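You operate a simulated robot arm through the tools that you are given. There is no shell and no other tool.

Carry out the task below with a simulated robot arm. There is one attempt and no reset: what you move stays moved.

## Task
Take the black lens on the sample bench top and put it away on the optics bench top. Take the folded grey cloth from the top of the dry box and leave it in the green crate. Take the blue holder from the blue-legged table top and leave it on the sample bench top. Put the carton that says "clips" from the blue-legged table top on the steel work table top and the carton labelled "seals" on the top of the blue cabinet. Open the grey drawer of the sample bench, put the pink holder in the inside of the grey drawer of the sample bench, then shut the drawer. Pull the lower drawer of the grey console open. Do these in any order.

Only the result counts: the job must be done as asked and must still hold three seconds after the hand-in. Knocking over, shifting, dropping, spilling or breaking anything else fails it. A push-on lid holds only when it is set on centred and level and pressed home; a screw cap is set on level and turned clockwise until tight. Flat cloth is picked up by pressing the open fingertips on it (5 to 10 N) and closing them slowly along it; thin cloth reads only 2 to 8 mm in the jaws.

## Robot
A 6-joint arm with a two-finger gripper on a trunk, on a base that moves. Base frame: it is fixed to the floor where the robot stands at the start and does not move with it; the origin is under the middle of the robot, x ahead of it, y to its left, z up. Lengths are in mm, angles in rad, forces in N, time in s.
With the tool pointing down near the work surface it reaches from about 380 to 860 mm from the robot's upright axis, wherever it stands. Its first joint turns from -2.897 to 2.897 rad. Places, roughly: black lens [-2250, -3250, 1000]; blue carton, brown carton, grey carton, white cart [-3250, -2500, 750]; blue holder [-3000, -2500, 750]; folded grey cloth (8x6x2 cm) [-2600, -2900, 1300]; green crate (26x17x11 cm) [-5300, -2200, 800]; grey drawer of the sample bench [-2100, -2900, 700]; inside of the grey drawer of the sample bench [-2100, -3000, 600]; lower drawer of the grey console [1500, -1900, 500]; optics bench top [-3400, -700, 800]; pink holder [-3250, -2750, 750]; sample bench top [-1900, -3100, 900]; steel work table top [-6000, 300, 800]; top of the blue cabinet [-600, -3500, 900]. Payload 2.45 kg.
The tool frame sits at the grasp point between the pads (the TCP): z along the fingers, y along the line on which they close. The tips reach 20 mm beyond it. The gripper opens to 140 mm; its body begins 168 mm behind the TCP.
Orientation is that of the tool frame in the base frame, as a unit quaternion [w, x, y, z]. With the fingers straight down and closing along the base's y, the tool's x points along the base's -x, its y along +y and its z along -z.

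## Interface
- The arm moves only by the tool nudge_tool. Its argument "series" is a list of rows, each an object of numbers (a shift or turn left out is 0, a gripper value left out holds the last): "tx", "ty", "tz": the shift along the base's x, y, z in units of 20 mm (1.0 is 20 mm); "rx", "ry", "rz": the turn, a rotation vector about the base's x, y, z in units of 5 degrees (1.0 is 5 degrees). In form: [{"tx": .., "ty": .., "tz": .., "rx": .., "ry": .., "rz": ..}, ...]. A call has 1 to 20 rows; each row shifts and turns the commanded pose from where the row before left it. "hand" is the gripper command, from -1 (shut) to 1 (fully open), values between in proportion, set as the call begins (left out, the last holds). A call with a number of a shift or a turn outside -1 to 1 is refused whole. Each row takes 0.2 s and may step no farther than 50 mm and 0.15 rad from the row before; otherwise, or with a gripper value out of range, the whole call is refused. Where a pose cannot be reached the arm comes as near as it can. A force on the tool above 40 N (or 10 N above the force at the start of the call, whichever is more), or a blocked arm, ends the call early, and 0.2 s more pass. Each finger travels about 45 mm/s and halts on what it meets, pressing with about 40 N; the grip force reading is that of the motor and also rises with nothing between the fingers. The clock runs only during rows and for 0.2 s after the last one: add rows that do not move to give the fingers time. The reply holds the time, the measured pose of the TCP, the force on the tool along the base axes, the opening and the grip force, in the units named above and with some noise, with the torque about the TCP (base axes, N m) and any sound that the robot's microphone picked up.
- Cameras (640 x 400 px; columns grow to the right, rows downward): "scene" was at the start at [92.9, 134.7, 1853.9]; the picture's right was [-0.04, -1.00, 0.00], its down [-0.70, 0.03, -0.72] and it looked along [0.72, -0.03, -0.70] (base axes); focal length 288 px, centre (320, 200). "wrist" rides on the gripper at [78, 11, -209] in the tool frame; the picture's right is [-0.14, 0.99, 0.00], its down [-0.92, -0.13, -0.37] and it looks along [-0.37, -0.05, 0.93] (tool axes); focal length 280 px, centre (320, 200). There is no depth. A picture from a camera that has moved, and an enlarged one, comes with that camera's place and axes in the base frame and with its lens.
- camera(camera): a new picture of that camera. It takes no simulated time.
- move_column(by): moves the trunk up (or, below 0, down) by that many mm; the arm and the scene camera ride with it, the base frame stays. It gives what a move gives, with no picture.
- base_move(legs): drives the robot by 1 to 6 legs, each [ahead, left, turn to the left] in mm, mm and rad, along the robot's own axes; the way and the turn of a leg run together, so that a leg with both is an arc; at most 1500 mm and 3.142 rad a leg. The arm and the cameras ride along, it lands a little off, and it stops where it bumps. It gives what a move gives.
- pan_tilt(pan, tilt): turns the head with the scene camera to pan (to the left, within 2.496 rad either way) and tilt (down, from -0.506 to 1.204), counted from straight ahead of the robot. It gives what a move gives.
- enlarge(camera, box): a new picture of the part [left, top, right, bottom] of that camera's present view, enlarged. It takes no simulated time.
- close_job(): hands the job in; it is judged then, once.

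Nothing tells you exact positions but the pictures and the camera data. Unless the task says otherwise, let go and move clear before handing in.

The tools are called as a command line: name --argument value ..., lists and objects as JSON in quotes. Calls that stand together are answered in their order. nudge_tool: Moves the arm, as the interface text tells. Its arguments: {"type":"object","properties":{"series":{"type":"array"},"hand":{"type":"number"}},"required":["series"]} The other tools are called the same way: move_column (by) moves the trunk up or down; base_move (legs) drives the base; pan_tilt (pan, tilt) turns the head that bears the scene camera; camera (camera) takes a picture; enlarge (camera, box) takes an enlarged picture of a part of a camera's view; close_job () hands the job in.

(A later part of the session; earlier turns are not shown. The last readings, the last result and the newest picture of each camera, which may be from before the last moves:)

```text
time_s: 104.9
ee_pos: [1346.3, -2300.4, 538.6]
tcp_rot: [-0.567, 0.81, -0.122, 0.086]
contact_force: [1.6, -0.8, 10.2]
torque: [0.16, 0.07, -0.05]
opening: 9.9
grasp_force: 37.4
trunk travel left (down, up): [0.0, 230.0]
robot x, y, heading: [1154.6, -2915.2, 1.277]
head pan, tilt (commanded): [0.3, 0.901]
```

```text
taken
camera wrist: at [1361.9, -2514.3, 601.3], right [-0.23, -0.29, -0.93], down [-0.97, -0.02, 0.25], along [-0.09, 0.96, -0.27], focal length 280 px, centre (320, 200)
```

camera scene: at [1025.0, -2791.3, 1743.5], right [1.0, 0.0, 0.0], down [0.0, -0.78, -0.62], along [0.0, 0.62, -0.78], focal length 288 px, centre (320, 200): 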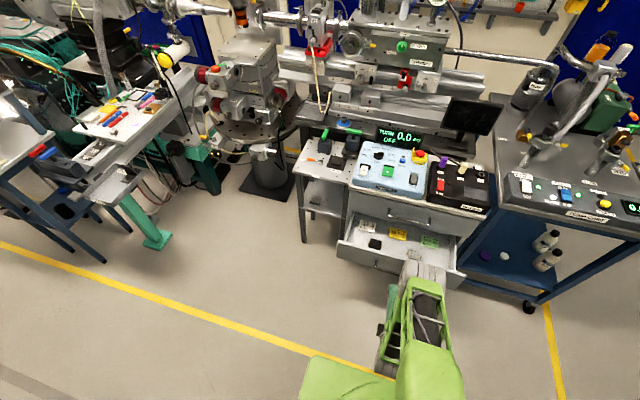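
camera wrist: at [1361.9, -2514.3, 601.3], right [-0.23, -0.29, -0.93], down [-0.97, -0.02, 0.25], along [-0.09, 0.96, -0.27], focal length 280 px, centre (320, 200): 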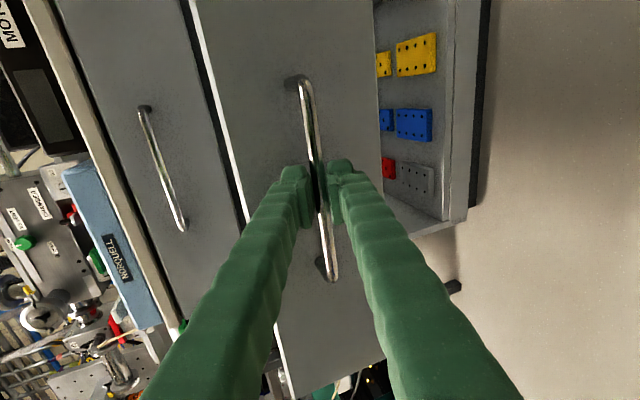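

The drawer is still following, so that wasn't the stop. I'll keep pulling slowly until it resists.

nudge_tool --series '[{"tx": -0.15, "ty": -0.478, "tz": 0.1}, {"tx": -0.15, "ty": -0.478}, {"tx": -0.15, "ty": -0.478}, {"tx": -0.15, "ty": -0.478}, {}]'

nudge_tool --series '[{"tx": -0.15, "ty": -0.478}, {"tx": -0.15, "ty": -0.478}, {"tx": -0.15, "ty": -0.478}, {"tx": -0.15, "ty": -0.478}, {}]'

camera --camera "wrist"

```text
time_s: 106.1
ee_pos: [1333.9, -2337.0, 541.6]
tcp_rot: [-0.566, 0.811, -0.121, 0.086]
contact_force: [0.2, 0.0, -0.1]
torque: [-0.01, -0.01, 0.0]
opening: 0.0
grasp_force: 29.1
trunk travel left (down, up): [0.0, 230.0]
robot x, y, heading: [1156.9, -2914.9, 1.275]
head pan, tilt (commanded): [0.3, 0.901]
```

```text
time_s: 107.3
ee_pos: [1322.4, -2376.4, 541.8]
tcp_rot: [-0.567, 0.81, -0.121, 0.086]
contact_force: [0.6, 0.3, 0.5]
torque: [-0.03, 0.0, 0.01]
opening: 0.2
grasp_force: 29.9
trunk travel left (down, up): [0.0, 230.0]
robot x, y, heading: [1155.4, -2914.8, 1.272]
head pan, tilt (commanded): [0.3, 0.901]
```

```text
taken
camera wrist: at [1337.7, -2590.8, 604.4], right [-0.23, -0.29, -0.93], down [-0.97, -0.02, 0.25], along [-0.09, 0.96, -0.27], focal length 280 px, centre (320, 200)
```

wrist: 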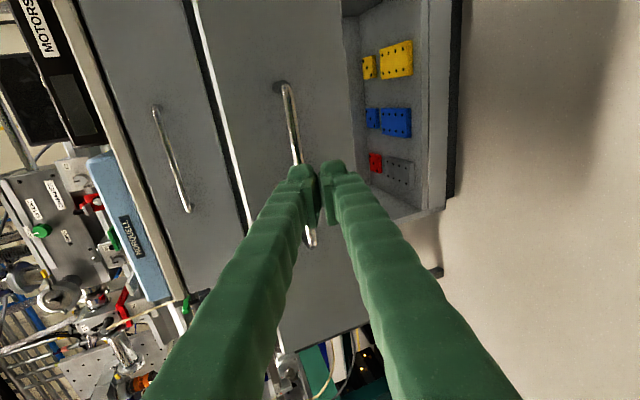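

It slipped again at about 232 mm open. I'll regrip a touch deeper and tug once more to see whether this is the true stop.

nudge_tool --series '[{}, {}, {"tx": 0.2936, "ty": 0.956, "tz": -0.1}, {"tx": 0.2936, "ty": 0.956}, {"tx": 0.2936, "ty": 0.956}, {"tx": 0.2936, "ty": 0.956}, {}]' --hand -0.3

nudge_tool --series '[{}, {}, {}, {}, {}]' --hand -1

nudge_tool --series '[{"tx": -0.15, "ty": -0.478}, {}]'

nudge_tool --series '[{"tx": -0.15, "ty": -0.478}, {}]'

camera --camera "wrist"

```text
time_s: 108.9
ee_pos: [1347.2, -2299.9, 540.9]
tcp_rot: [-0.566, 0.811, -0.121, 0.087]
contact_force: [-0.1, 0.0, 0.0]
torque: [0.0, 0.03, 0.0]
opening: 49.0
grasp_force: 0.0
trunk travel left (down, up): [0.0, 230.0]
robot x, y, heading: [1154.6, -2918.6, 1.276]
head pan, tilt (commanded): [0.3, 0.901]
```

```text
time_s: 110.1
ee_pos: [1347.4, -2301.9, 536.2]
tcp_rot: [-0.563, 0.813, -0.121, 0.085]
contact_force: [0.6, -1.5, -33.9]
torque: [-0.09, 0.27, 0.02]
opening: 8.2
grasp_force: 36.7
trunk travel left (down, up): [0.0, 230.0]
robot x, y, heading: [1155.8, -2918.9, 1.27]
head pan, tilt (commanded): [0.3, 0.901]
```

```text
time_s: 110.7
ee_pos: [1344.4, -2310.1, 536.8]
tcp_rot: [-0.562, 0.814, -0.123, 0.086]
contact_force: [3.1, -3.0, -39.7]
torque: [-0.04, 0.31, 0.06]
opening: 8.0
grasp_force: 36.0
trunk travel left (down, up): [0.0, 230.0]
robot x, y, heading: [1156.9, -2915.0, 1.274]
head pan, tilt (commanded): [0.3, 0.901]
```

```text
time_s: 111.0
ee_pos: [1343.0, -2312.3, 535.2]
tcp_rot: [-0.561, 0.814, -0.123, 0.085]
contact_force: [4.7, 14.3, -20.7]
torque: [0.06, 0.1, 0.09]
opening: 8.1
grasp_force: 36.7
trunk travel left (down, up): [0.0, 230.0]
robot x, y, heading: [1158.3, -2915.0, 1.275]
head pan, tilt (commanded): [0.3, 0.901]
stopped in row 1: the force on the tool passed its limit at 58 N (the readings are from after the stop); the commanded pose is now the measured one
```

```text
taken
camera wrist: at [1359.2, -2525.3, 600.8], right [-0.23, -0.3, -0.93], down [-0.97, -0.01, 0.25], along [-0.09, 0.95, -0.28], focal length 280 px, centre (320, 200)
```

wrist: 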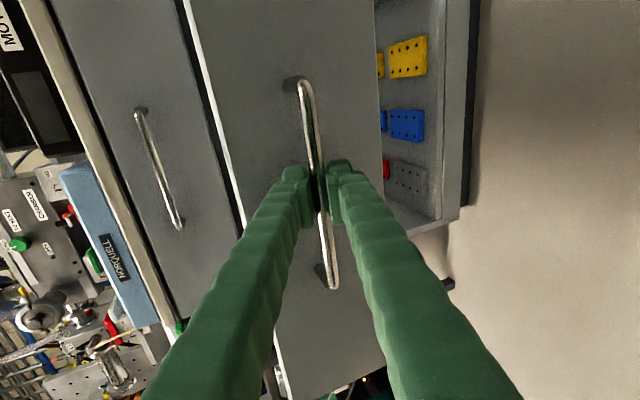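

A hard resistance of 58 N along the pull shows the drawer is at its end stop, about 240 mm open. I'll release and back away.

nudge_tool --series '[{}, {}, {}, {}]' --hand -0.3

nudge_tool --series '[{"tx": -0.2936, "ty": -0.956}, {"tx": -0.2936, "ty": -0.956}, {"tx": -0.2936, "ty": -0.956}, {"tx": -0.2936, "ty": -0.956}, {"tx": -0.2936, "ty": -0.956}]'

camera --camera "wrist"

```text
time_s: 112.0
ee_pos: [1343.1, -2312.5, 537.9]
tcp_rot: [-0.563, 0.813, -0.123, 0.086]
contact_force: [0.4, -0.5, -0.4]
torque: [0.01, 0.02, 0.02]
opening: 49.2
grasp_force: 0.0
trunk travel left (down, up): [0.0, 230.0]
robot x, y, heading: [1158.8, -2915.2, 1.276]
head pan, tilt (commanded): [0.3, 0.901]
```

```text
time_s: 113.2
ee_pos: [1312.9, -2407.6, 538.3]
tcp_rot: [-0.564, 0.812, -0.122, 0.087]
contact_force: [0.0, -0.2, 0.6]
torque: [0.02, -0.03, 0.0]
opening: 48.8
grasp_force: 0.1
trunk travel left (down, up): [0.0, 230.0]
robot x, y, heading: [1155.4, -2918.9, 1.272]
head pan, tilt (commanded): [0.3, 0.901]
```

```text
taken
camera wrist: at [1327.9, -2620.7, 600.7], right [-0.23, -0.29, -0.93], down [-0.97, -0.02, 0.25], along [-0.09, 0.96, -0.28], focal length 280 px, centre (320, 200)
```

wrist: 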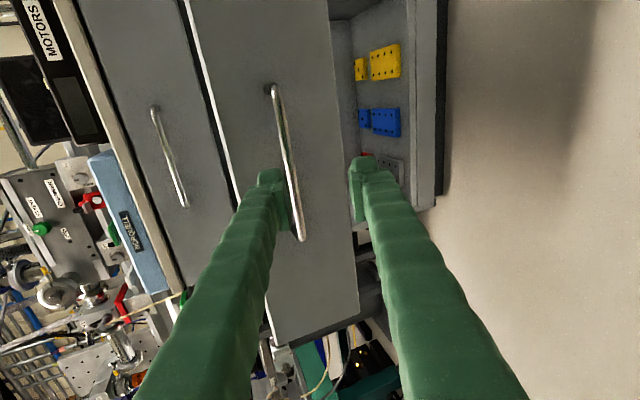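

The drawer stays open. Now I'll back off, raise and re-fold the arm to point down, turn west along the south aisle and head for the sample bench area.

base_move --legs '[[-130, 0, 0]]'

nudge_tool --series '[{"tz": 1, "rx": -0.956, "ry": 0.294}, {"tz": 1, "rx": -0.956, "ry": 0.294}, {"tz": 1, "rx": -0.956, "ry": 0.294}, {"tz": 1, "rx": -0.956, "ry": 0.294}, {"tz": 1, "rx": -0.956, "ry": 0.294}, {"tz": 1, "rx": -0.956, "ry": 0.294}, {"tz": 1, "rx": -0.956, "ry": 0.294}, {"tz": 1, "rx": -0.956, "ry": 0.294}, {"tz": 1, "rx": -0.956, "ry": 0.294}, {"tz": 1, "rx": -0.956, "ry": 0.294}, {"tz": 1, "rx": -0.956, "ry": 0.294}, {"tz": 1, "rx": -0.956, "ry": 0.294}, {"tz": 1, "rx": -0.956, "ry": 0.294}, {"tz": 1, "rx": -0.956, "ry": 0.294}, {"tz": 1}, {"tz": 1}, {"tz": 1}, {"tz": 1}, {"tz": 1}, {"tz": 1}]' --hand -0.5

move_column --by 150

```text
time_s: 114.5
ee_pos: [1273.1, -2531.6, 537.6]
tcp_rot: [-0.563, 0.813, -0.122, 0.085]
contact_force: [0.8, 0.2, -0.1]
torque: [0.04, 0.01, 0.01]
opening: 49.0
grasp_force: 0.0
trunk travel left (down, up): [0.0, 230.0]
robot x, y, heading: [1117.1, -3043.6, 1.274]
head pan, tilt (commanded): [0.3, 0.901]
```

```text
time_s: 118.7
ee_pos: [1272.0, -2532.8, 935.3]
tcp_rot: [0.004, 0.989, -0.148, -0.001]
contact_force: [0.2, 0.3, 0.0]
torque: [-0.02, 0.02, 0.01]
opening: 34.9
grasp_force: 0.1
trunk travel left (down, up): [0.0, 230.0]
robot x, y, heading: [1119.2, -3039.2, 1.27]
head pan, tilt (commanded): [0.3, 0.901]
```

```text
time_s: 120.5
ee_pos: [1272.9, -2532.3, 1085.7]
tcp_rot: [0.006, 0.989, -0.148, 0.0]
contact_force: [0.5, -0.6, -0.3]
torque: [0.02, 0.01, -0.02]
opening: 35.1
grasp_force: 0.1
trunk travel left (down, up): [-150.0, 80.0]
robot x, y, heading: [1117.8, -3043.8, 1.275]
head pan, tilt (commanded): [0.3, 0.901]
```

base_move --legs '[[0, 0, 1.57], [1400, -60, 0]]'

pan_tilt --pan 1.3 --tilt 0.5

camera --camera "scene"

pan_tilt --pan 0.5 --tilt 0.35

camera --camera "scene"

```text
time_s: 131.4
ee_pos: [-735.1, -2433.5, 1085.8]
tcp_rot: [0.004, 0.801, 0.598, 0.004]
contact_force: [0.3, -0.8, -0.6]
torque: [0.01, -0.02, -0.01]
opening: 35.1
grasp_force: 0.1
trunk travel left (down, up): [-150.0, 80.0]
robot x, y, heading: [-226.0, -2586.2, 2.854]
head pan, tilt (commanded): [0.3, 0.901]
```

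```text
time_s: 132.6
ee_pos: [-733.6, -2432.8, 1086.2]
tcp_rot: [0.004, 0.801, 0.598, 0.003]
contact_force: [0.3, 0.9, 0.2]
torque: [0.0, -0.02, -0.04]
opening: 35.1
grasp_force: 0.1
trunk travel left (down, up): [-150.0, 80.0]
robot x, y, heading: [-223.1, -2587.4, 2.854]
head pan, tilt (commanded): [1.3, 0.499]
```

```text
taken
camera scene: at [-320.4, -2794.6, 1927.3], right [-0.85, 0.53, 0.0], down [0.25, 0.41, -0.88], along [-0.46, -0.74, -0.48], focal length 288 px, centre (320, 200)
```

scene: 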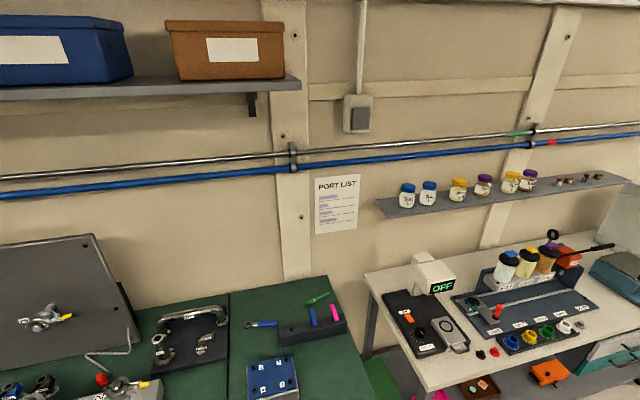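

```text
time_s: 133.8
ee_pos: [-734.0, -2433.8, 1085.5]
tcp_rot: [0.005, 0.801, 0.598, 0.003]
contact_force: [-0.5, 0.6, 0.2]
torque: [-0.04, -0.04, 0.01]
opening: 35.2
grasp_force: 0.0
trunk travel left (down, up): [-150.0, 80.0]
robot x, y, heading: [-223.8, -2581.2, 2.854]
head pan, tilt (commanded): [0.499, 0.351]
```

```text
taken
camera scene: at [-363.3, -2737.1, 1941.0], right [-0.21, 0.98, 0.0], down [0.34, 0.07, -0.94], along [-0.92, -0.2, -0.34], focal length 288 px, centre (320, 200)
```

scene: 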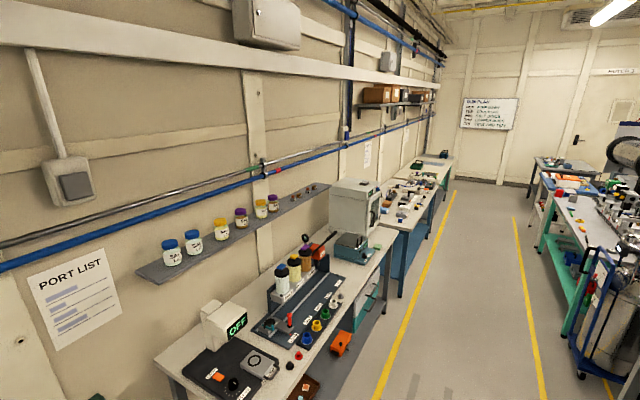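

The green-topped unit to my left should be the blue cabinet. I'll look down at it to find a free spot, then move on toward the sample bench.

pan_tilt --pan 1.3 --tilt 0.95

camera --camera "scene"

base_move --legs '[[1000, 0, 0]]'

pan_tilt --pan 1.2 --tilt 0.6

camera --camera "scene"

pan_tilt --pan 0.4 --tilt 0.6

camera --camera "scene"

```text
time_s: 134.9
ee_pos: [-734.0, -2433.8, 1085.2]
tcp_rot: [0.005, 0.801, 0.598, 0.003]
contact_force: [0.3, 0.9, 0.2]
torque: [0.0, -0.02, -0.01]
opening: 35.2
grasp_force: 0.0
trunk travel left (down, up): [-150.0, 80.0]
robot x, y, heading: [-223.8, -2586.9, 2.86]
head pan, tilt (commanded): [1.3, 0.949]
```

```text
taken
camera scene: at [-310.8, -2779.1, 1889.9], right [-0.85, 0.53, 0.0], down [0.43, 0.69, -0.58], along [-0.31, -0.49, -0.81], focal length 288 px, centre (320, 200)
```

scene: 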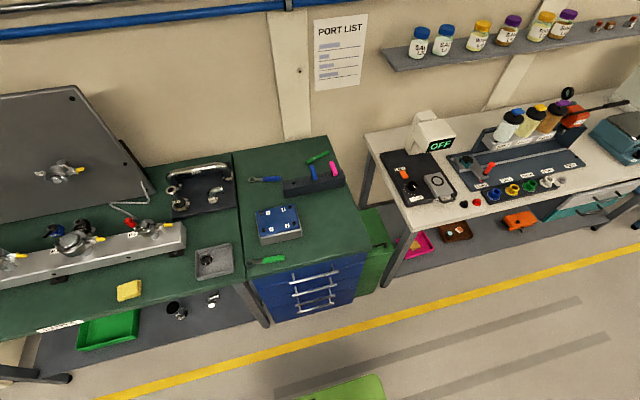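

```text
time_s: 140.0
ee_pos: [-1679.1, -2156.1, 1085.4]
tcp_rot: [0.004, 0.801, 0.599, 0.003]
contact_force: [-1.4, -0.9, 0.5]
torque: [-0.02, -0.05, -0.02]
opening: 34.7
grasp_force: 0.0
trunk travel left (down, up): [-150.0, 80.0]
robot x, y, heading: [-1170.6, -2306.8, 2.855]
head pan, tilt (commanded): [1.3, 0.949]
```

```text
time_s: 140.8
ee_pos: [-1679.5, -2156.6, 1085.1]
tcp_rot: [0.004, 0.801, 0.599, 0.004]
contact_force: [-0.4, 0.5, 0.0]
torque: [-0.01, -0.01, 0.02]
opening: 35.0
grasp_force: 0.1
trunk travel left (down, up): [-150.0, 80.0]
robot x, y, heading: [-1165.4, -2307.2, 2.856]
head pan, tilt (commanded): [1.201, 0.6]
```

```text
taken
camera scene: at [-1271.4, -2509.6, 1918.2], right [-0.79, 0.61, 0.0], down [0.34, 0.45, -0.82], along [-0.5, -0.65, -0.57], focal length 288 px, centre (320, 200)
```

scene: 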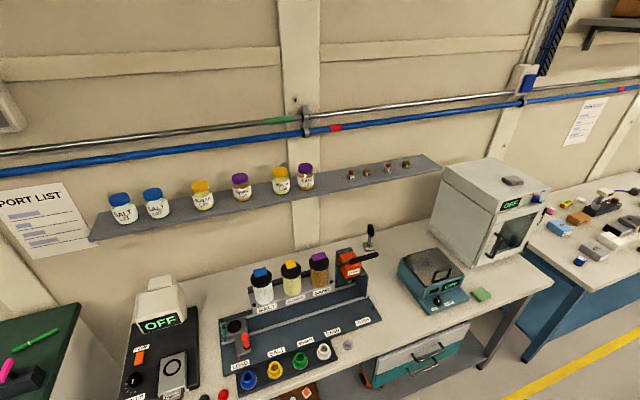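

```text
time_s: 142.0
ee_pos: [-1680.0, -2154.7, 1086.6]
tcp_rot: [0.005, 0.801, 0.599, 0.004]
contact_force: [-0.6, -0.1, 0.1]
torque: [0.0, 0.06, -0.03]
opening: 35.0
grasp_force: 0.1
trunk travel left (down, up): [-150.0, 80.0]
robot x, y, heading: [-1170.3, -2307.0, 2.858]
head pan, tilt (commanded): [0.4, 0.6]
```

```text
taken
camera scene: at [-1305.3, -2449.6, 1918.3], right [-0.11, 0.99, 0.0], down [0.56, 0.06, -0.83], along [-0.82, -0.09, -0.56], focal length 288 px, centre (320, 200)
```

scene: 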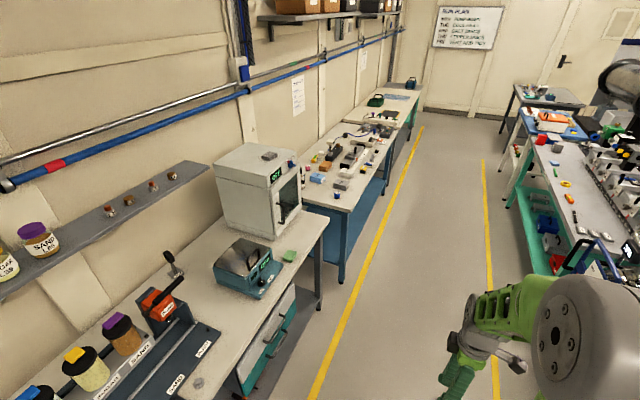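

I see the sample bench: weighing device on the left, a tray, a teal device, and the white dry box with the small grey folded cloth on top. I'll zoom in to find the lens and the drawers.

pan_tilt --pan 1.0 --tilt 0.7

enlarge --camera "scene" --box '[180, 100, 420, 260]'

enlarge --camera "scene" --box '[380, 80, 640, 250]'

enlarge --camera "scene" --box '[200, 230, 460, 400]'

```text
time_s: 143.0
ee_pos: [-1678.7, -2154.5, 1085.9]
tcp_rot: [0.005, 0.801, 0.599, 0.003]
contact_force: [-0.3, 0.6, 0.6]
torque: [0.02, -0.03, -0.01]
opening: 35.1
grasp_force: 0.0
trunk travel left (down, up): [-150.0, 80.0]
robot x, y, heading: [-1168.4, -2308.1, 2.851]
head pan, tilt (commanded): [1.0, 0.7]
```

```text
2.50 times, centred on (300, 180) of scene
camera zoom: at [-1281.7, -2495.1, 1909.7], right [-0.65, 0.76, 0.0], down [0.49, 0.42, -0.77], along [-0.58, -0.5, -0.64], focal length 720 px, centre (370, 250)
```

zoom: 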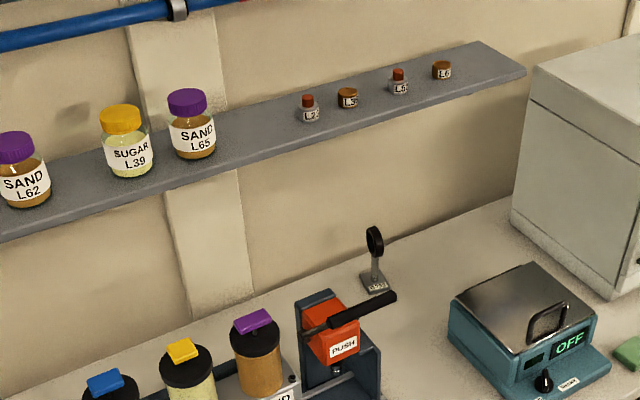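

```text
2.35 times, centred on (510, 165) of scene
camera zoom: at [-1281.7, -2495.1, 1909.7], right [-0.65, 0.76, 0.0], down [0.49, 0.42, -0.77], along [-0.58, -0.5, -0.64], focal length 678 px, centre (-127, 282)
```

zoom: 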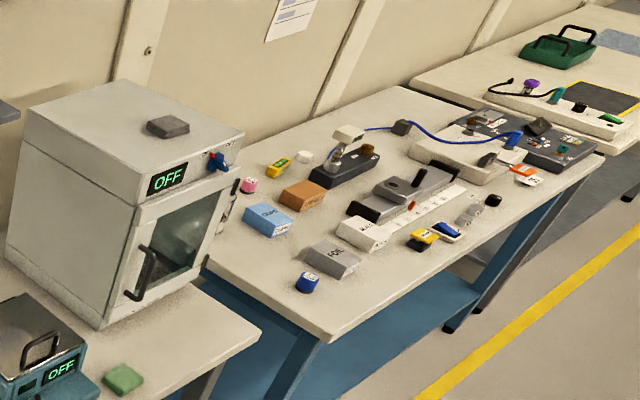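

```text
2.35 times, centred on (330, 315) of scene
camera zoom: at [-1281.7, -2495.1, 1909.7], right [-0.65, 0.76, 0.0], down [0.49, 0.42, -0.77], along [-0.58, -0.5, -0.64], focal length 678 px, centre (296, -71)
```

zoom: 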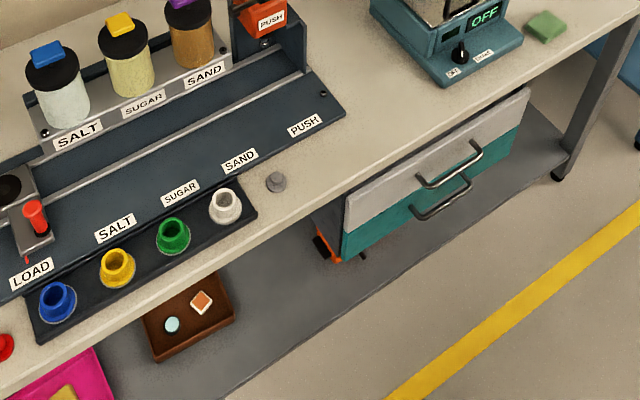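

enlarge --camera "scene" --box '[520, 120, 620, 185]'

enlarge --camera "scene" --box '[300, 170, 350, 225]'

enlarge --camera "scene" --box '[430, 120, 520, 180]'

```text
6.15 times, centred on (570, 152) of scene
camera zoom: at [-1281.7, -2495.1, 1909.7], right [-0.65, 0.76, 0.0], down [0.49, 0.42, -0.77], along [-0.58, -0.5, -0.64], focal length 1773 px, centre (-1218, 492)
```

zoom: 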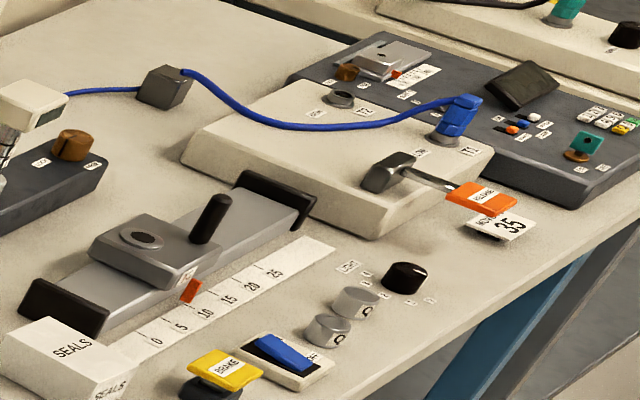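

```text
7.27 times, centred on (325, 198) of scene
camera zoom: at [-1281.7, -2495.1, 1909.7], right [-0.65, 0.76, 0.0], down [0.49, 0.42, -0.77], along [-0.58, -0.5, -0.64], focal length 2095 px, centre (284, 218)
```

zoom: 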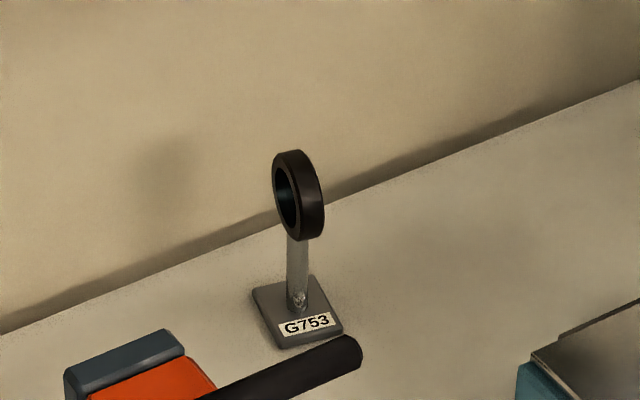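

```text
6.67 times, centred on (475, 150) of scene
camera zoom: at [-1281.7, -2495.1, 1909.7], right [-0.65, 0.76, 0.0], down [0.49, 0.42, -0.77], along [-0.58, -0.5, -0.64], focal length 1920 px, centre (-713, 533)
```

zoom: 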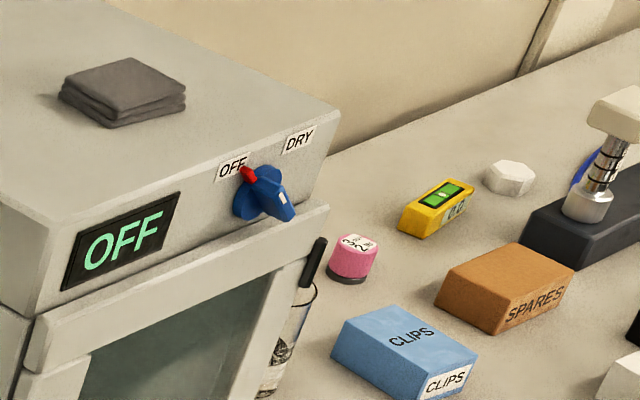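

Labels read: white carton = SEALS, blue = CLIPS, brown = SPARES, grey = FOIL; the lens is a black ring on a post with base G753; the grey drawer is the upper one. I'll move along to face the sample bench's drawer.

base_move --legs '[[660, -150, 0], [0, 0, 1.558]]'

pan_tilt --pan 0.3 --tilt 0.75

camera --camera "scene"

camera --camera "wrist"

```text
time_s: 150.5
ee_pos: [-1910.9, -2485.3, 1085.2]
tcp_rot: [0.001, 0.144, 0.99, 0.005]
contact_force: [-1.1, -0.6, -0.4]
torque: [-0.03, 0.0, -0.01]
opening: 35.0
grasp_force: 0.0
trunk travel left (down, up): [-150.0, 80.0]
robot x, y, heading: [-1761.1, -1973.9, -1.858]
head pan, tilt (commanded): [1.0, 0.7]
```

```text
time_s: 151.6
ee_pos: [-1911.0, -2485.5, 1085.0]
tcp_rot: [0.0, 0.143, 0.99, 0.006]
contact_force: [-0.4, -0.4, 0.5]
torque: [-0.01, 0.0, -0.01]
opening: 35.0
grasp_force: 0.0
trunk travel left (down, up): [-150.0, 80.0]
robot x, y, heading: [-1759.5, -1970.4, -1.86]
head pan, tilt (commanded): [0.3, 0.75]
```

```text
taken
camera scene: at [-1626.6, -2108.5, 1905.4], right [-1.0, -0.02, 0.0], down [-0.01, 0.68, -0.73], along [0.01, -0.73, -0.68], focal length 288 px, centre (320, 200)
```

scene: 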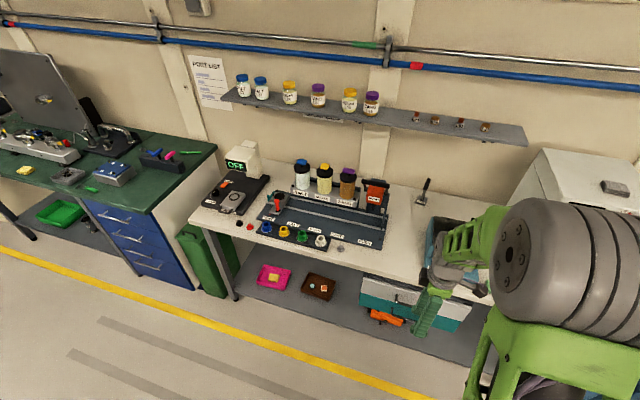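

```text
taken
camera wrist: at [-1983.7, -2454.8, 1294.7], right [0.41, 0.91, 0.01], down [0.85, -0.39, 0.37], along [0.34, -0.14, -0.93], focal length 280 px, centre (320, 200)
```

wrist: 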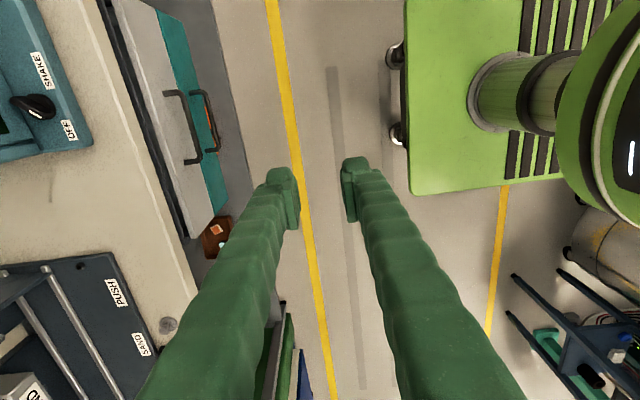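

enlarge --camera "wrist" --box '[100, 0, 300, 260]'

enlarge --camera "scene" --box '[340, 240, 500, 340]'

```text
1.54 times, centred on (200, 130) of wrist
camera zoom: at [-1983.7, -2454.8, 1294.7], right [0.41, 0.91, 0.01], down [0.85, -0.39, 0.37], along [0.34, -0.14, -0.93], focal length 431 px, centre (505, 308)
```

zoom: 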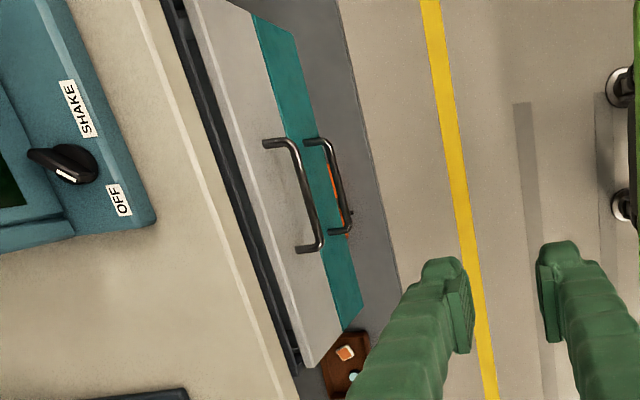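

```text
4.00 times, centred on (420, 290) of scene
camera zoom: at [-1626.6, -2108.5, 1905.4], right [-1.0, -0.02, 0.0], down [-0.01, 0.68, -0.73], along [0.01, -0.73, -0.68], focal length 1152 px, centre (-80, -160)
```

zoom: 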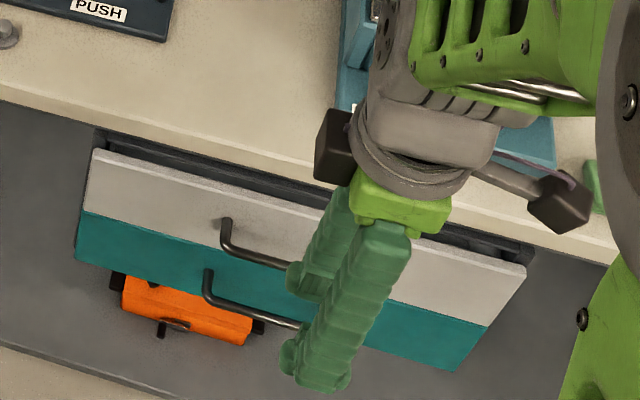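

The grey handle triangulates to about [-2019, -2714, 708], 125 mm long, roughly flush with the bench edge. I'll back slightly, lower the trunk, and pitch the fingers to near-horizontal for the same kind of pull.

base_move --legs '[[-70, 0, -0.01]]'

move_column --by -80

nudge_tool --series '[{"tx": -0.294, "ty": -0.956, "tz": -0.9, "rx": -0.956, "ry": 0.294}, {"tx": -0.294, "ty": -0.956, "tz": -0.9, "rx": -0.956, "ry": 0.294}, {"tx": -0.294, "ty": -0.956, "tz": -0.9, "rx": -0.956, "ry": 0.294}, {"tx": -0.294, "ty": -0.956, "tz": -0.9, "rx": -0.956, "ry": 0.294}, {"tx": -0.294, "ty": -0.956, "tz": -0.9, "rx": -0.956, "ry": 0.294}, {"tx": -0.294, "ty": -0.956, "tz": -0.9, "rx": -0.956, "ry": 0.294}, {"tx": -0.294, "ty": -0.956, "tz": -0.9, "rx": -0.956, "ry": 0.294}, {"tz": -0.9, "rx": -0.956, "ry": 0.294}, {"tz": -0.9, "rx": -0.956, "ry": 0.294}, {"tz": -0.9, "rx": -0.956, "ry": 0.294}, {"tz": -0.9, "rx": -0.956, "ry": 0.294}, {"tz": -0.9, "rx": -0.956, "ry": 0.294}, {"tz": -0.9, "rx": -0.956, "ry": 0.294}, {"tz": -0.9, "rx": -0.956, "ry": 0.294}, {"tz": -0.9, "rx": -0.956, "ry": 0.294}, {"tz": -0.9, "rx": -0.956, "ry": 0.294}]' --hand -0.2

camera --camera "wrist"

```text
time_s: 152.6
ee_pos: [-1895.9, -2415.7, 1086.6]
tcp_rot: [0.0, 0.148, 0.989, 0.004]
contact_force: [0.3, -0.2, 0.3]
torque: [-0.04, 0.03, 0.01]
opening: 34.9
grasp_force: 0.1
trunk travel left (down, up): [-150.0, 80.0]
robot x, y, heading: [-1742.3, -1910.6, -1.861]
head pan, tilt (commanded): [0.3, 0.75]
```

```text
time_s: 153.8
ee_pos: [-1895.8, -2415.7, 1004.9]
tcp_rot: [0.0, 0.148, 0.989, 0.005]
contact_force: [-0.3, 0.4, 0.0]
torque: [-0.03, 0.0, -0.01]
opening: 35.2
grasp_force: 0.0
trunk travel left (down, up): [-70.0, 160.0]
robot x, y, heading: [-1738.0, -1907.8, -1.868]
head pan, tilt (commanded): [0.3, 0.75]
```

```text
time_s: 157.2
ee_pos: [-1937.4, -2550.2, 717.8]
tcp_rot: [-0.096, 0.113, 0.76, -0.633]
contact_force: [0.0, -0.4, -0.5]
torque: [-0.01, -0.02, -0.01]
opening: 55.9
grasp_force: 0.1
trunk travel left (down, up): [-70.0, 160.0]
robot x, y, heading: [-1736.9, -1908.0, -1.866]
head pan, tilt (commanded): [0.3, 0.75]
```

```text
taken
camera wrist: at [-1950.7, -2328.7, 744.2], right [0.18, 0.13, -0.97], down [0.98, 0.05, 0.19], along [0.08, -0.99, -0.12], focal length 280 px, centre (320, 200)
```

wrist: 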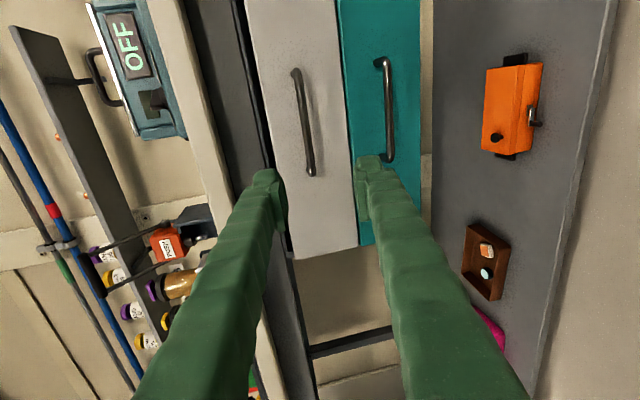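

The grey drawer's bar is right there, slightly to one side and lower. I'll shift over, drop to its height and approach.

nudge_tool --series '[{"tx": -0.91, "ty": 0.28, "tz": -0.4}, {"tx": -0.91, "ty": 0.28, "tz": -0.4}, {"tx": -0.294, "ty": -0.956}, {"tx": -0.294, "ty": -0.956}, {"tx": -0.294, "ty": -0.956}, {"tx": -0.294, "ty": -0.956}, {"tx": -0.294, "ty": -0.956}, {"tx": -0.294, "ty": -0.956}]'

camera --camera "wrist"

```text
time_s: 159.0
ee_pos: [-2008.7, -2654.7, 701.6]
tcp_rot: [-0.096, 0.114, 0.761, -0.632]
contact_force: [-1.0, 0.0, 0.1]
torque: [-0.05, 0.03, 0.0]
opening: 55.8
grasp_force: 0.0
trunk travel left (down, up): [-70.0, 160.0]
robot x, y, heading: [-1740.3, -1906.2, -1.867]
head pan, tilt (commanded): [0.3, 0.75]
```

```text
taken
camera wrist: at [-2023.4, -2433.2, 729.5], right [0.18, 0.13, -0.97], down [0.98, 0.05, 0.19], along [0.08, -0.99, -0.12], focal length 280 px, centre (320, 200)
```

wrist: 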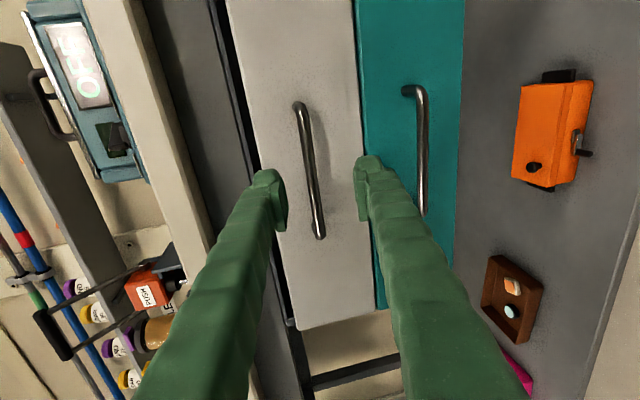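

nudge_tool --series '[{"tx": -0.294, "ty": -0.956}, {"tx": -0.294, "ty": -0.956}, {"tx": -0.2, "ty": -0.65}, {}]'

camera --camera "wrist"

```text
time_s: 160.0
ee_pos: [-2025.1, -2704.0, 701.6]
tcp_rot: [-0.096, 0.114, 0.761, -0.631]
contact_force: [0.3, -0.5, 0.3]
torque: [0.04, -0.03, -0.01]
opening: 56.0
grasp_force: 0.0
trunk travel left (down, up): [-70.0, 160.0]
robot x, y, heading: [-1743.4, -1907.9, -1.866]
head pan, tilt (commanded): [0.3, 0.75]
```

```text
taken
camera wrist: at [-2038.8, -2482.9, 729.7], right [0.18, 0.13, -0.97], down [0.98, 0.05, 0.19], along [0.08, -0.99, -0.12], focal length 280 px, centre (320, 200)
```

wrist: 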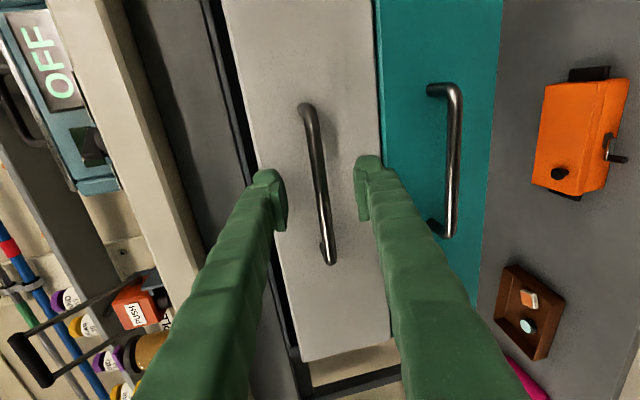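

nudge_tool --series '[{}, {}, {}, {}, {}, {}]' --hand -1

nudge_tool --series '[{"tx": 0.15, "ty": 0.478}, {"tx": 0.15, "ty": 0.478}, {"tx": 0.15, "ty": 0.478}, {"tx": 0.15, "ty": 0.478}]'

```text
time_s: 161.4
ee_pos: [-2025.2, -2702.2, 701.3]
tcp_rot: [-0.096, 0.114, 0.761, -0.631]
contact_force: [3.8, 8.8, -2.6]
torque: [0.01, -0.04, -0.14]
opening: 6.7
grasp_force: 34.3
trunk travel left (down, up): [-70.0, 160.0]
robot x, y, heading: [-1741.7, -1905.3, -1.863]
head pan, tilt (commanded): [0.3, 0.75]
```

```text
time_s: 162.4
ee_pos: [-2013.4, -2666.3, 703.2]
tcp_rot: [-0.096, 0.114, 0.761, -0.632]
contact_force: [-0.1, 0.0, 0.7]
torque: [-0.02, 0.02, -0.01]
opening: 0.0
grasp_force: 29.4
trunk travel left (down, up): [-70.0, 160.0]
robot x, y, heading: [-1739.5, -1907.7, -1.866]
head pan, tilt (commanded): [0.3, 0.75]
```

The jaws only caught the bar's edge and slid off, so the bar is a bit deeper. I'll open, check the view, and go further in.

nudge_tool --series '[{}, {}, {}, {}]' --hand -0.3

camera --camera "wrist"

```text
time_s: 163.4
ee_pos: [-2014.2, -2665.7, 701.9]
tcp_rot: [-0.096, 0.114, 0.761, -0.632]
contact_force: [0.0, 0.4, 0.1]
torque: [0.0, 0.04, -0.02]
opening: 48.9
grasp_force: 0.1
trunk travel left (down, up): [-70.0, 160.0]
robot x, y, heading: [-1739.5, -1905.7, -1.866]
head pan, tilt (commanded): [0.3, 0.75]
```

```text
taken
camera wrist: at [-2027.0, -2445.1, 730.2], right [0.18, 0.13, -0.97], down [0.98, 0.05, 0.19], along [0.08, -0.99, -0.12], focal length 280 px, centre (320, 200)
```

wrist: 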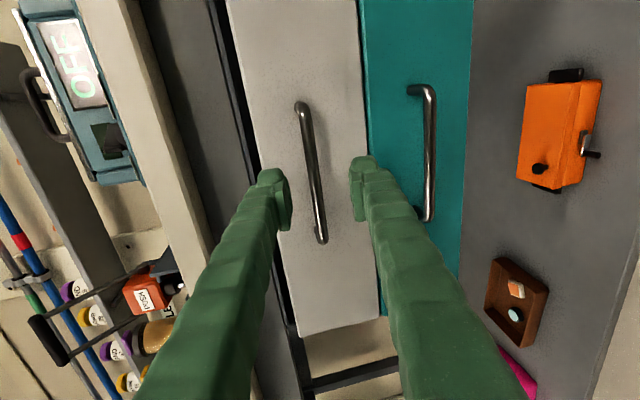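

nudge_tool --series '[{"tx": -0.294, "ty": -0.956}, {"tx": -0.294, "ty": -0.956}, {"tx": -0.22, "ty": -0.717}, {}]'

nudge_tool --series '[{}, {}, {}, {}, {}]' --hand -1

```text
time_s: 164.4
ee_pos: [-2030.0, -2719.4, 701.2]
tcp_rot: [-0.095, 0.114, 0.761, -0.632]
contact_force: [-0.7, -0.1, -0.3]
torque: [0.01, 0.04, 0.03]
opening: 48.9
grasp_force: 0.0
trunk travel left (down, up): [-70.0, 160.0]
robot x, y, heading: [-1740.9, -1909.2, -1.866]
head pan, tilt (commanded): [0.3, 0.75]
```

```text
time_s: 165.6
ee_pos: [-2028.3, -2718.8, 698.9]
tcp_rot: [-0.095, 0.113, 0.763, -0.63]
contact_force: [-0.1, 0.3, -18.7]
torque: [-0.06, -0.23, -0.11]
opening: 7.3
grasp_force: 35.4
trunk travel left (down, up): [-70.0, 160.0]
robot x, y, heading: [-1740.9, -1908.2, -1.863]
head pan, tilt (commanded): [0.3, 0.75]
```

nudge_tool --series '[{"tx": 0.15, "ty": 0.478, "tz": -0.1}, {"tx": 0.15, "ty": 0.478}, {"tx": 0.15, "ty": 0.478}, {"tx": 0.15, "ty": 0.478}]'

camera --camera "wrist"

```text
time_s: 166.6
ee_pos: [-2016.7, -2681.1, 697.8]
tcp_rot: [-0.095, 0.115, 0.762, -0.631]
contact_force: [0.2, 1.3, -13.9]
torque: [-0.11, -0.28, -0.17]
opening: 6.8
grasp_force: 36.1
trunk travel left (down, up): [-70.0, 160.0]
robot x, y, heading: [-1739.7, -1908.7, -1.864]
head pan, tilt (commanded): [0.3, 0.75]
```

```text
taken
camera wrist: at [-2031.5, -2459.9, 726.4], right [0.18, 0.14, -0.97], down [0.98, 0.05, 0.19], along [0.08, -0.99, -0.12], focal length 280 px, centre (320, 200)
```

wrist: 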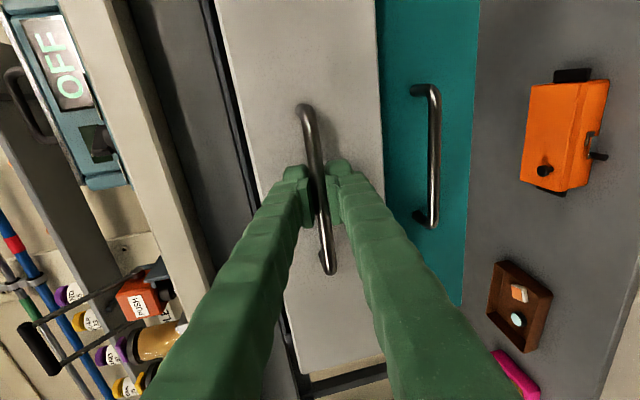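

The grey drawer is coming out. I'll keep pulling at a slow, steady pace.

nudge_tool --series '[{"tx": 0.15, "ty": 0.478, "tz": -0.1}, {"tx": 0.15, "ty": 0.478}, {"tx": 0.15, "ty": 0.478}, {"tx": 0.15, "ty": 0.478}, {"tx": 0.15, "ty": 0.478}, {"tx": 0.15, "ty": 0.478}]'

nudge_tool --series '[{"tx": 0.15, "ty": 0.478}, {"tx": 0.15, "ty": 0.478}, {"tx": 0.15, "ty": 0.478}, {"tx": 0.15, "ty": 0.478}, {"tx": 0.15, "ty": 0.478}, {"tx": 0.15, "ty": 0.478}]'

camera --camera "wrist"

```text
time_s: 168.0
ee_pos: [-1998.8, -2621.9, 698.1]
tcp_rot: [-0.096, 0.114, 0.761, -0.631]
contact_force: [-3.9, 1.2, -2.3]
torque: [-0.06, -0.31, 0.11]
opening: 7.1
grasp_force: 35.5
trunk travel left (down, up): [-70.0, 160.0]
robot x, y, heading: [-1739.1, -1908.2, -1.861]
head pan, tilt (commanded): [0.3, 0.75]
```

```text
time_s: 169.4
ee_pos: [-1981.4, -2564.6, 698.5]
tcp_rot: [-0.095, 0.113, 0.761, -0.632]
contact_force: [-5.3, 1.5, 3.5]
torque: [-0.1, -0.32, 0.1]
opening: 7.4
grasp_force: 35.3
trunk travel left (down, up): [-70.0, 160.0]
robot x, y, heading: [-1739.5, -1905.7, -1.864]
head pan, tilt (commanded): [0.3, 0.75]
```

```text
taken
camera wrist: at [-1995.5, -2343.4, 725.7], right [0.18, 0.13, -0.97], down [0.98, 0.05, 0.19], along [0.08, -0.99, -0.12], focal length 280 px, centre (320, 200)
```

wrist: 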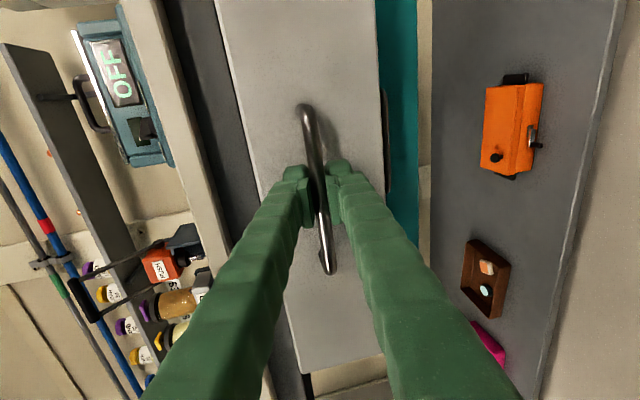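

nudge_tool --series '[{"tx": 0.15, "ty": 0.478}, {"tx": 0.15, "ty": 0.478}, {"tx": 0.15, "ty": 0.478}, {"tx": 0.15, "ty": 0.478}]'

nudge_tool --series '[{"tx": 0.15, "ty": 0.478}, {"tx": 0.15, "ty": 0.478}, {"tx": 0.15, "ty": 0.478}]'

```text
time_s: 170.4
ee_pos: [-1969.6, -2525.5, 697.8]
tcp_rot: [-0.097, 0.114, 0.76, -0.632]
contact_force: [-14.7, 4.5, 9.6]
torque: [-0.13, -0.29, 0.14]
opening: 7.4
grasp_force: 35.4
trunk travel left (down, up): [-70.0, 160.0]
robot x, y, heading: [-1740.0, -1906.9, -1.865]
head pan, tilt (commanded): [0.3, 0.75]
```

```text
time_s: 171.2
ee_pos: [-1960.8, -2496.4, 697.9]
tcp_rot: [-0.096, 0.114, 0.76, -0.632]
contact_force: [-13.3, 4.9, 10.7]
torque: [-0.07, -0.21, -0.24]
opening: 7.2
grasp_force: 35.1
trunk travel left (down, up): [-70.0, 160.0]
robot x, y, heading: [-1740.9, -1908.5, -1.871]
head pan, tilt (commanded): [0.3, 0.75]
```

nudge_tool --series '[{"tx": -0.05, "ty": 0.538}, {"tx": 0.1, "ty": 0.5}, {"tx": 0.15, "ty": 0.478}]'

camera --camera "wrist"

```text
time_s: 172.0
ee_pos: [-1950.6, -2467.3, 698.0]
tcp_rot: [-0.092, 0.111, 0.761, -0.633]
contact_force: [23.6, -5.7, 18.2]
torque: [-0.12, -0.42, 0.71]
opening: 7.2
grasp_force: 35.4
trunk travel left (down, up): [-70.0, 160.0]
robot x, y, heading: [-1743.0, -1909.4, -1.863]
head pan, tilt (commanded): [0.3, 0.75]
```

```text
taken
camera wrist: at [-1967.1, -2246.1, 725.6], right [0.18, 0.13, -0.97], down [0.98, 0.06, 0.19], along [0.09, -0.99, -0.12], focal length 280 px, centre (320, 200)
```

wrist: 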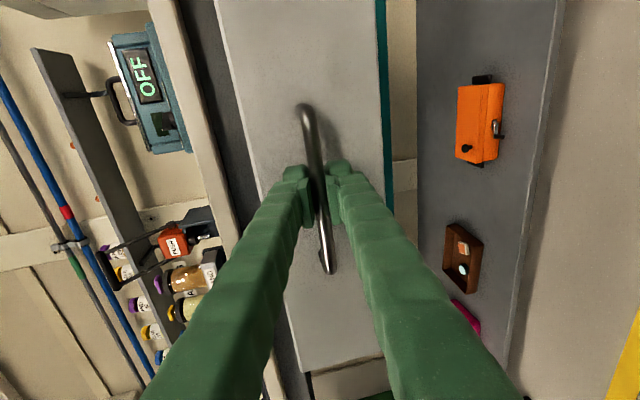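

The grey drawer is about 260 mm open, which leaves plenty of room to drop something in. I'll release the handle and back off.

nudge_tool --series '[{"tx": 0.3, "ty": -0.09}, {}, {}, {}, {}]' --hand -0.3

nudge_tool --series '[{"tx": 0.294, "ty": 0.956}, {"tx": 0.294, "ty": 0.956}, {"tx": 0.294, "ty": 0.956}, {"tz": 1, "rx": 0.956, "ry": -0.294}, {"tz": 1, "rx": 0.956, "ry": -0.294}, {"tz": 1, "rx": 0.956, "ry": -0.294}, {"tz": 1, "rx": 0.956, "ry": -0.294}, {"tz": 1, "rx": 0.956, "ry": -0.294}, {"tz": 1, "rx": 0.956, "ry": -0.294}, {"tz": 1, "rx": 0.956, "ry": -0.294}, {"tz": 1, "rx": 0.956, "ry": -0.294}, {"tz": 1, "rx": 0.956, "ry": -0.294}, {"tz": 1, "rx": 0.956, "ry": -0.294}, {"tz": 1, "rx": 0.956, "ry": -0.294}, {"tz": 1, "rx": 0.956, "ry": -0.294}, {"tz": 1, "rx": 0.956, "ry": -0.294}, {"tz": 1, "rx": 0.956, "ry": -0.294}, {"tz": 1, "rx": 0.956, "ry": -0.294}, {"tz": 1, "rx": 0.956, "ry": -0.294}]'

move_column --by 100

camera --camera "wrist"

camera --camera "scene"

```text
time_s: 173.2
ee_pos: [-1949.0, -2469.3, 696.7]
tcp_rot: [-0.096, 0.114, 0.761, -0.631]
contact_force: [-0.5, 0.4, 0.4]
torque: [0.03, 0.01, -0.03]
opening: 49.0
grasp_force: 0.0
trunk travel left (down, up): [-70.0, 160.0]
robot x, y, heading: [-1738.6, -1907.4, -1.861]
head pan, tilt (commanded): [0.3, 0.75]
```

```text
time_s: 177.2
ee_pos: [-1947.6, -2421.0, 1008.1]
tcp_rot: [0.001, 0.147, 0.989, 0.005]
contact_force: [0.2, 0.7, 0.2]
torque: [0.0, -0.01, -0.01]
opening: 48.9
grasp_force: 0.1
out of reach, approached as far as the arm can: row 2, 3, 16
trunk travel left (down, up): [-70.0, 160.0]
robot x, y, heading: [-1739.1, -1907.3, -1.866]
head pan, tilt (commanded): [0.3, 0.75]
```

```text
time_s: 178.5
ee_pos: [-1948.3, -2423.2, 1107.9]
tcp_rot: [0.002, 0.148, 0.989, 0.005]
contact_force: [-0.1, 0.3, -0.5]
torque: [-0.02, -0.01, 0.02]
opening: 48.9
grasp_force: 0.1
trunk travel left (down, up): [-170.0, 60.0]
robot x, y, heading: [-1744.0, -1905.9, -1.868]
head pan, tilt (commanded): [0.3, 0.75]
```

```text
taken
camera wrist: at [-2020.9, -2391.3, 1317.0], right [0.42, 0.91, 0.01], down [0.84, -0.4, 0.37], along [0.34, -0.15, -0.93], focal length 280 px, centre (320, 200)
```

wrist: 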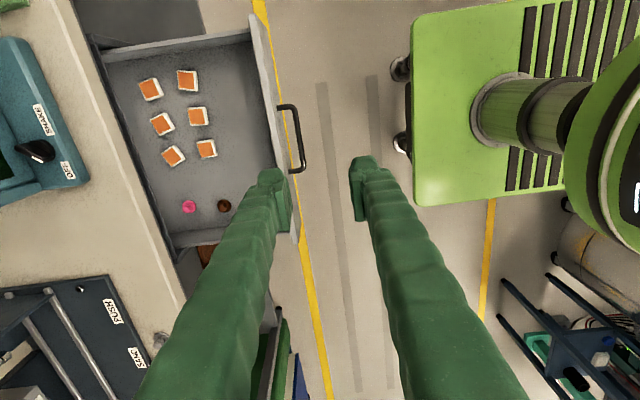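

```text
taken
camera scene: at [-1608.1, -2042.9, 1925.3], right [-1.0, 0.0, 0.0], down [0.0, 0.68, -0.73], along [0.0, -0.73, -0.68], focal length 288 px, centre (320, 200)
```

scene: 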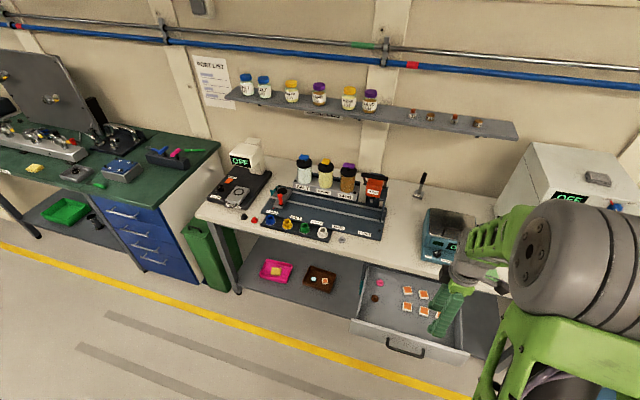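

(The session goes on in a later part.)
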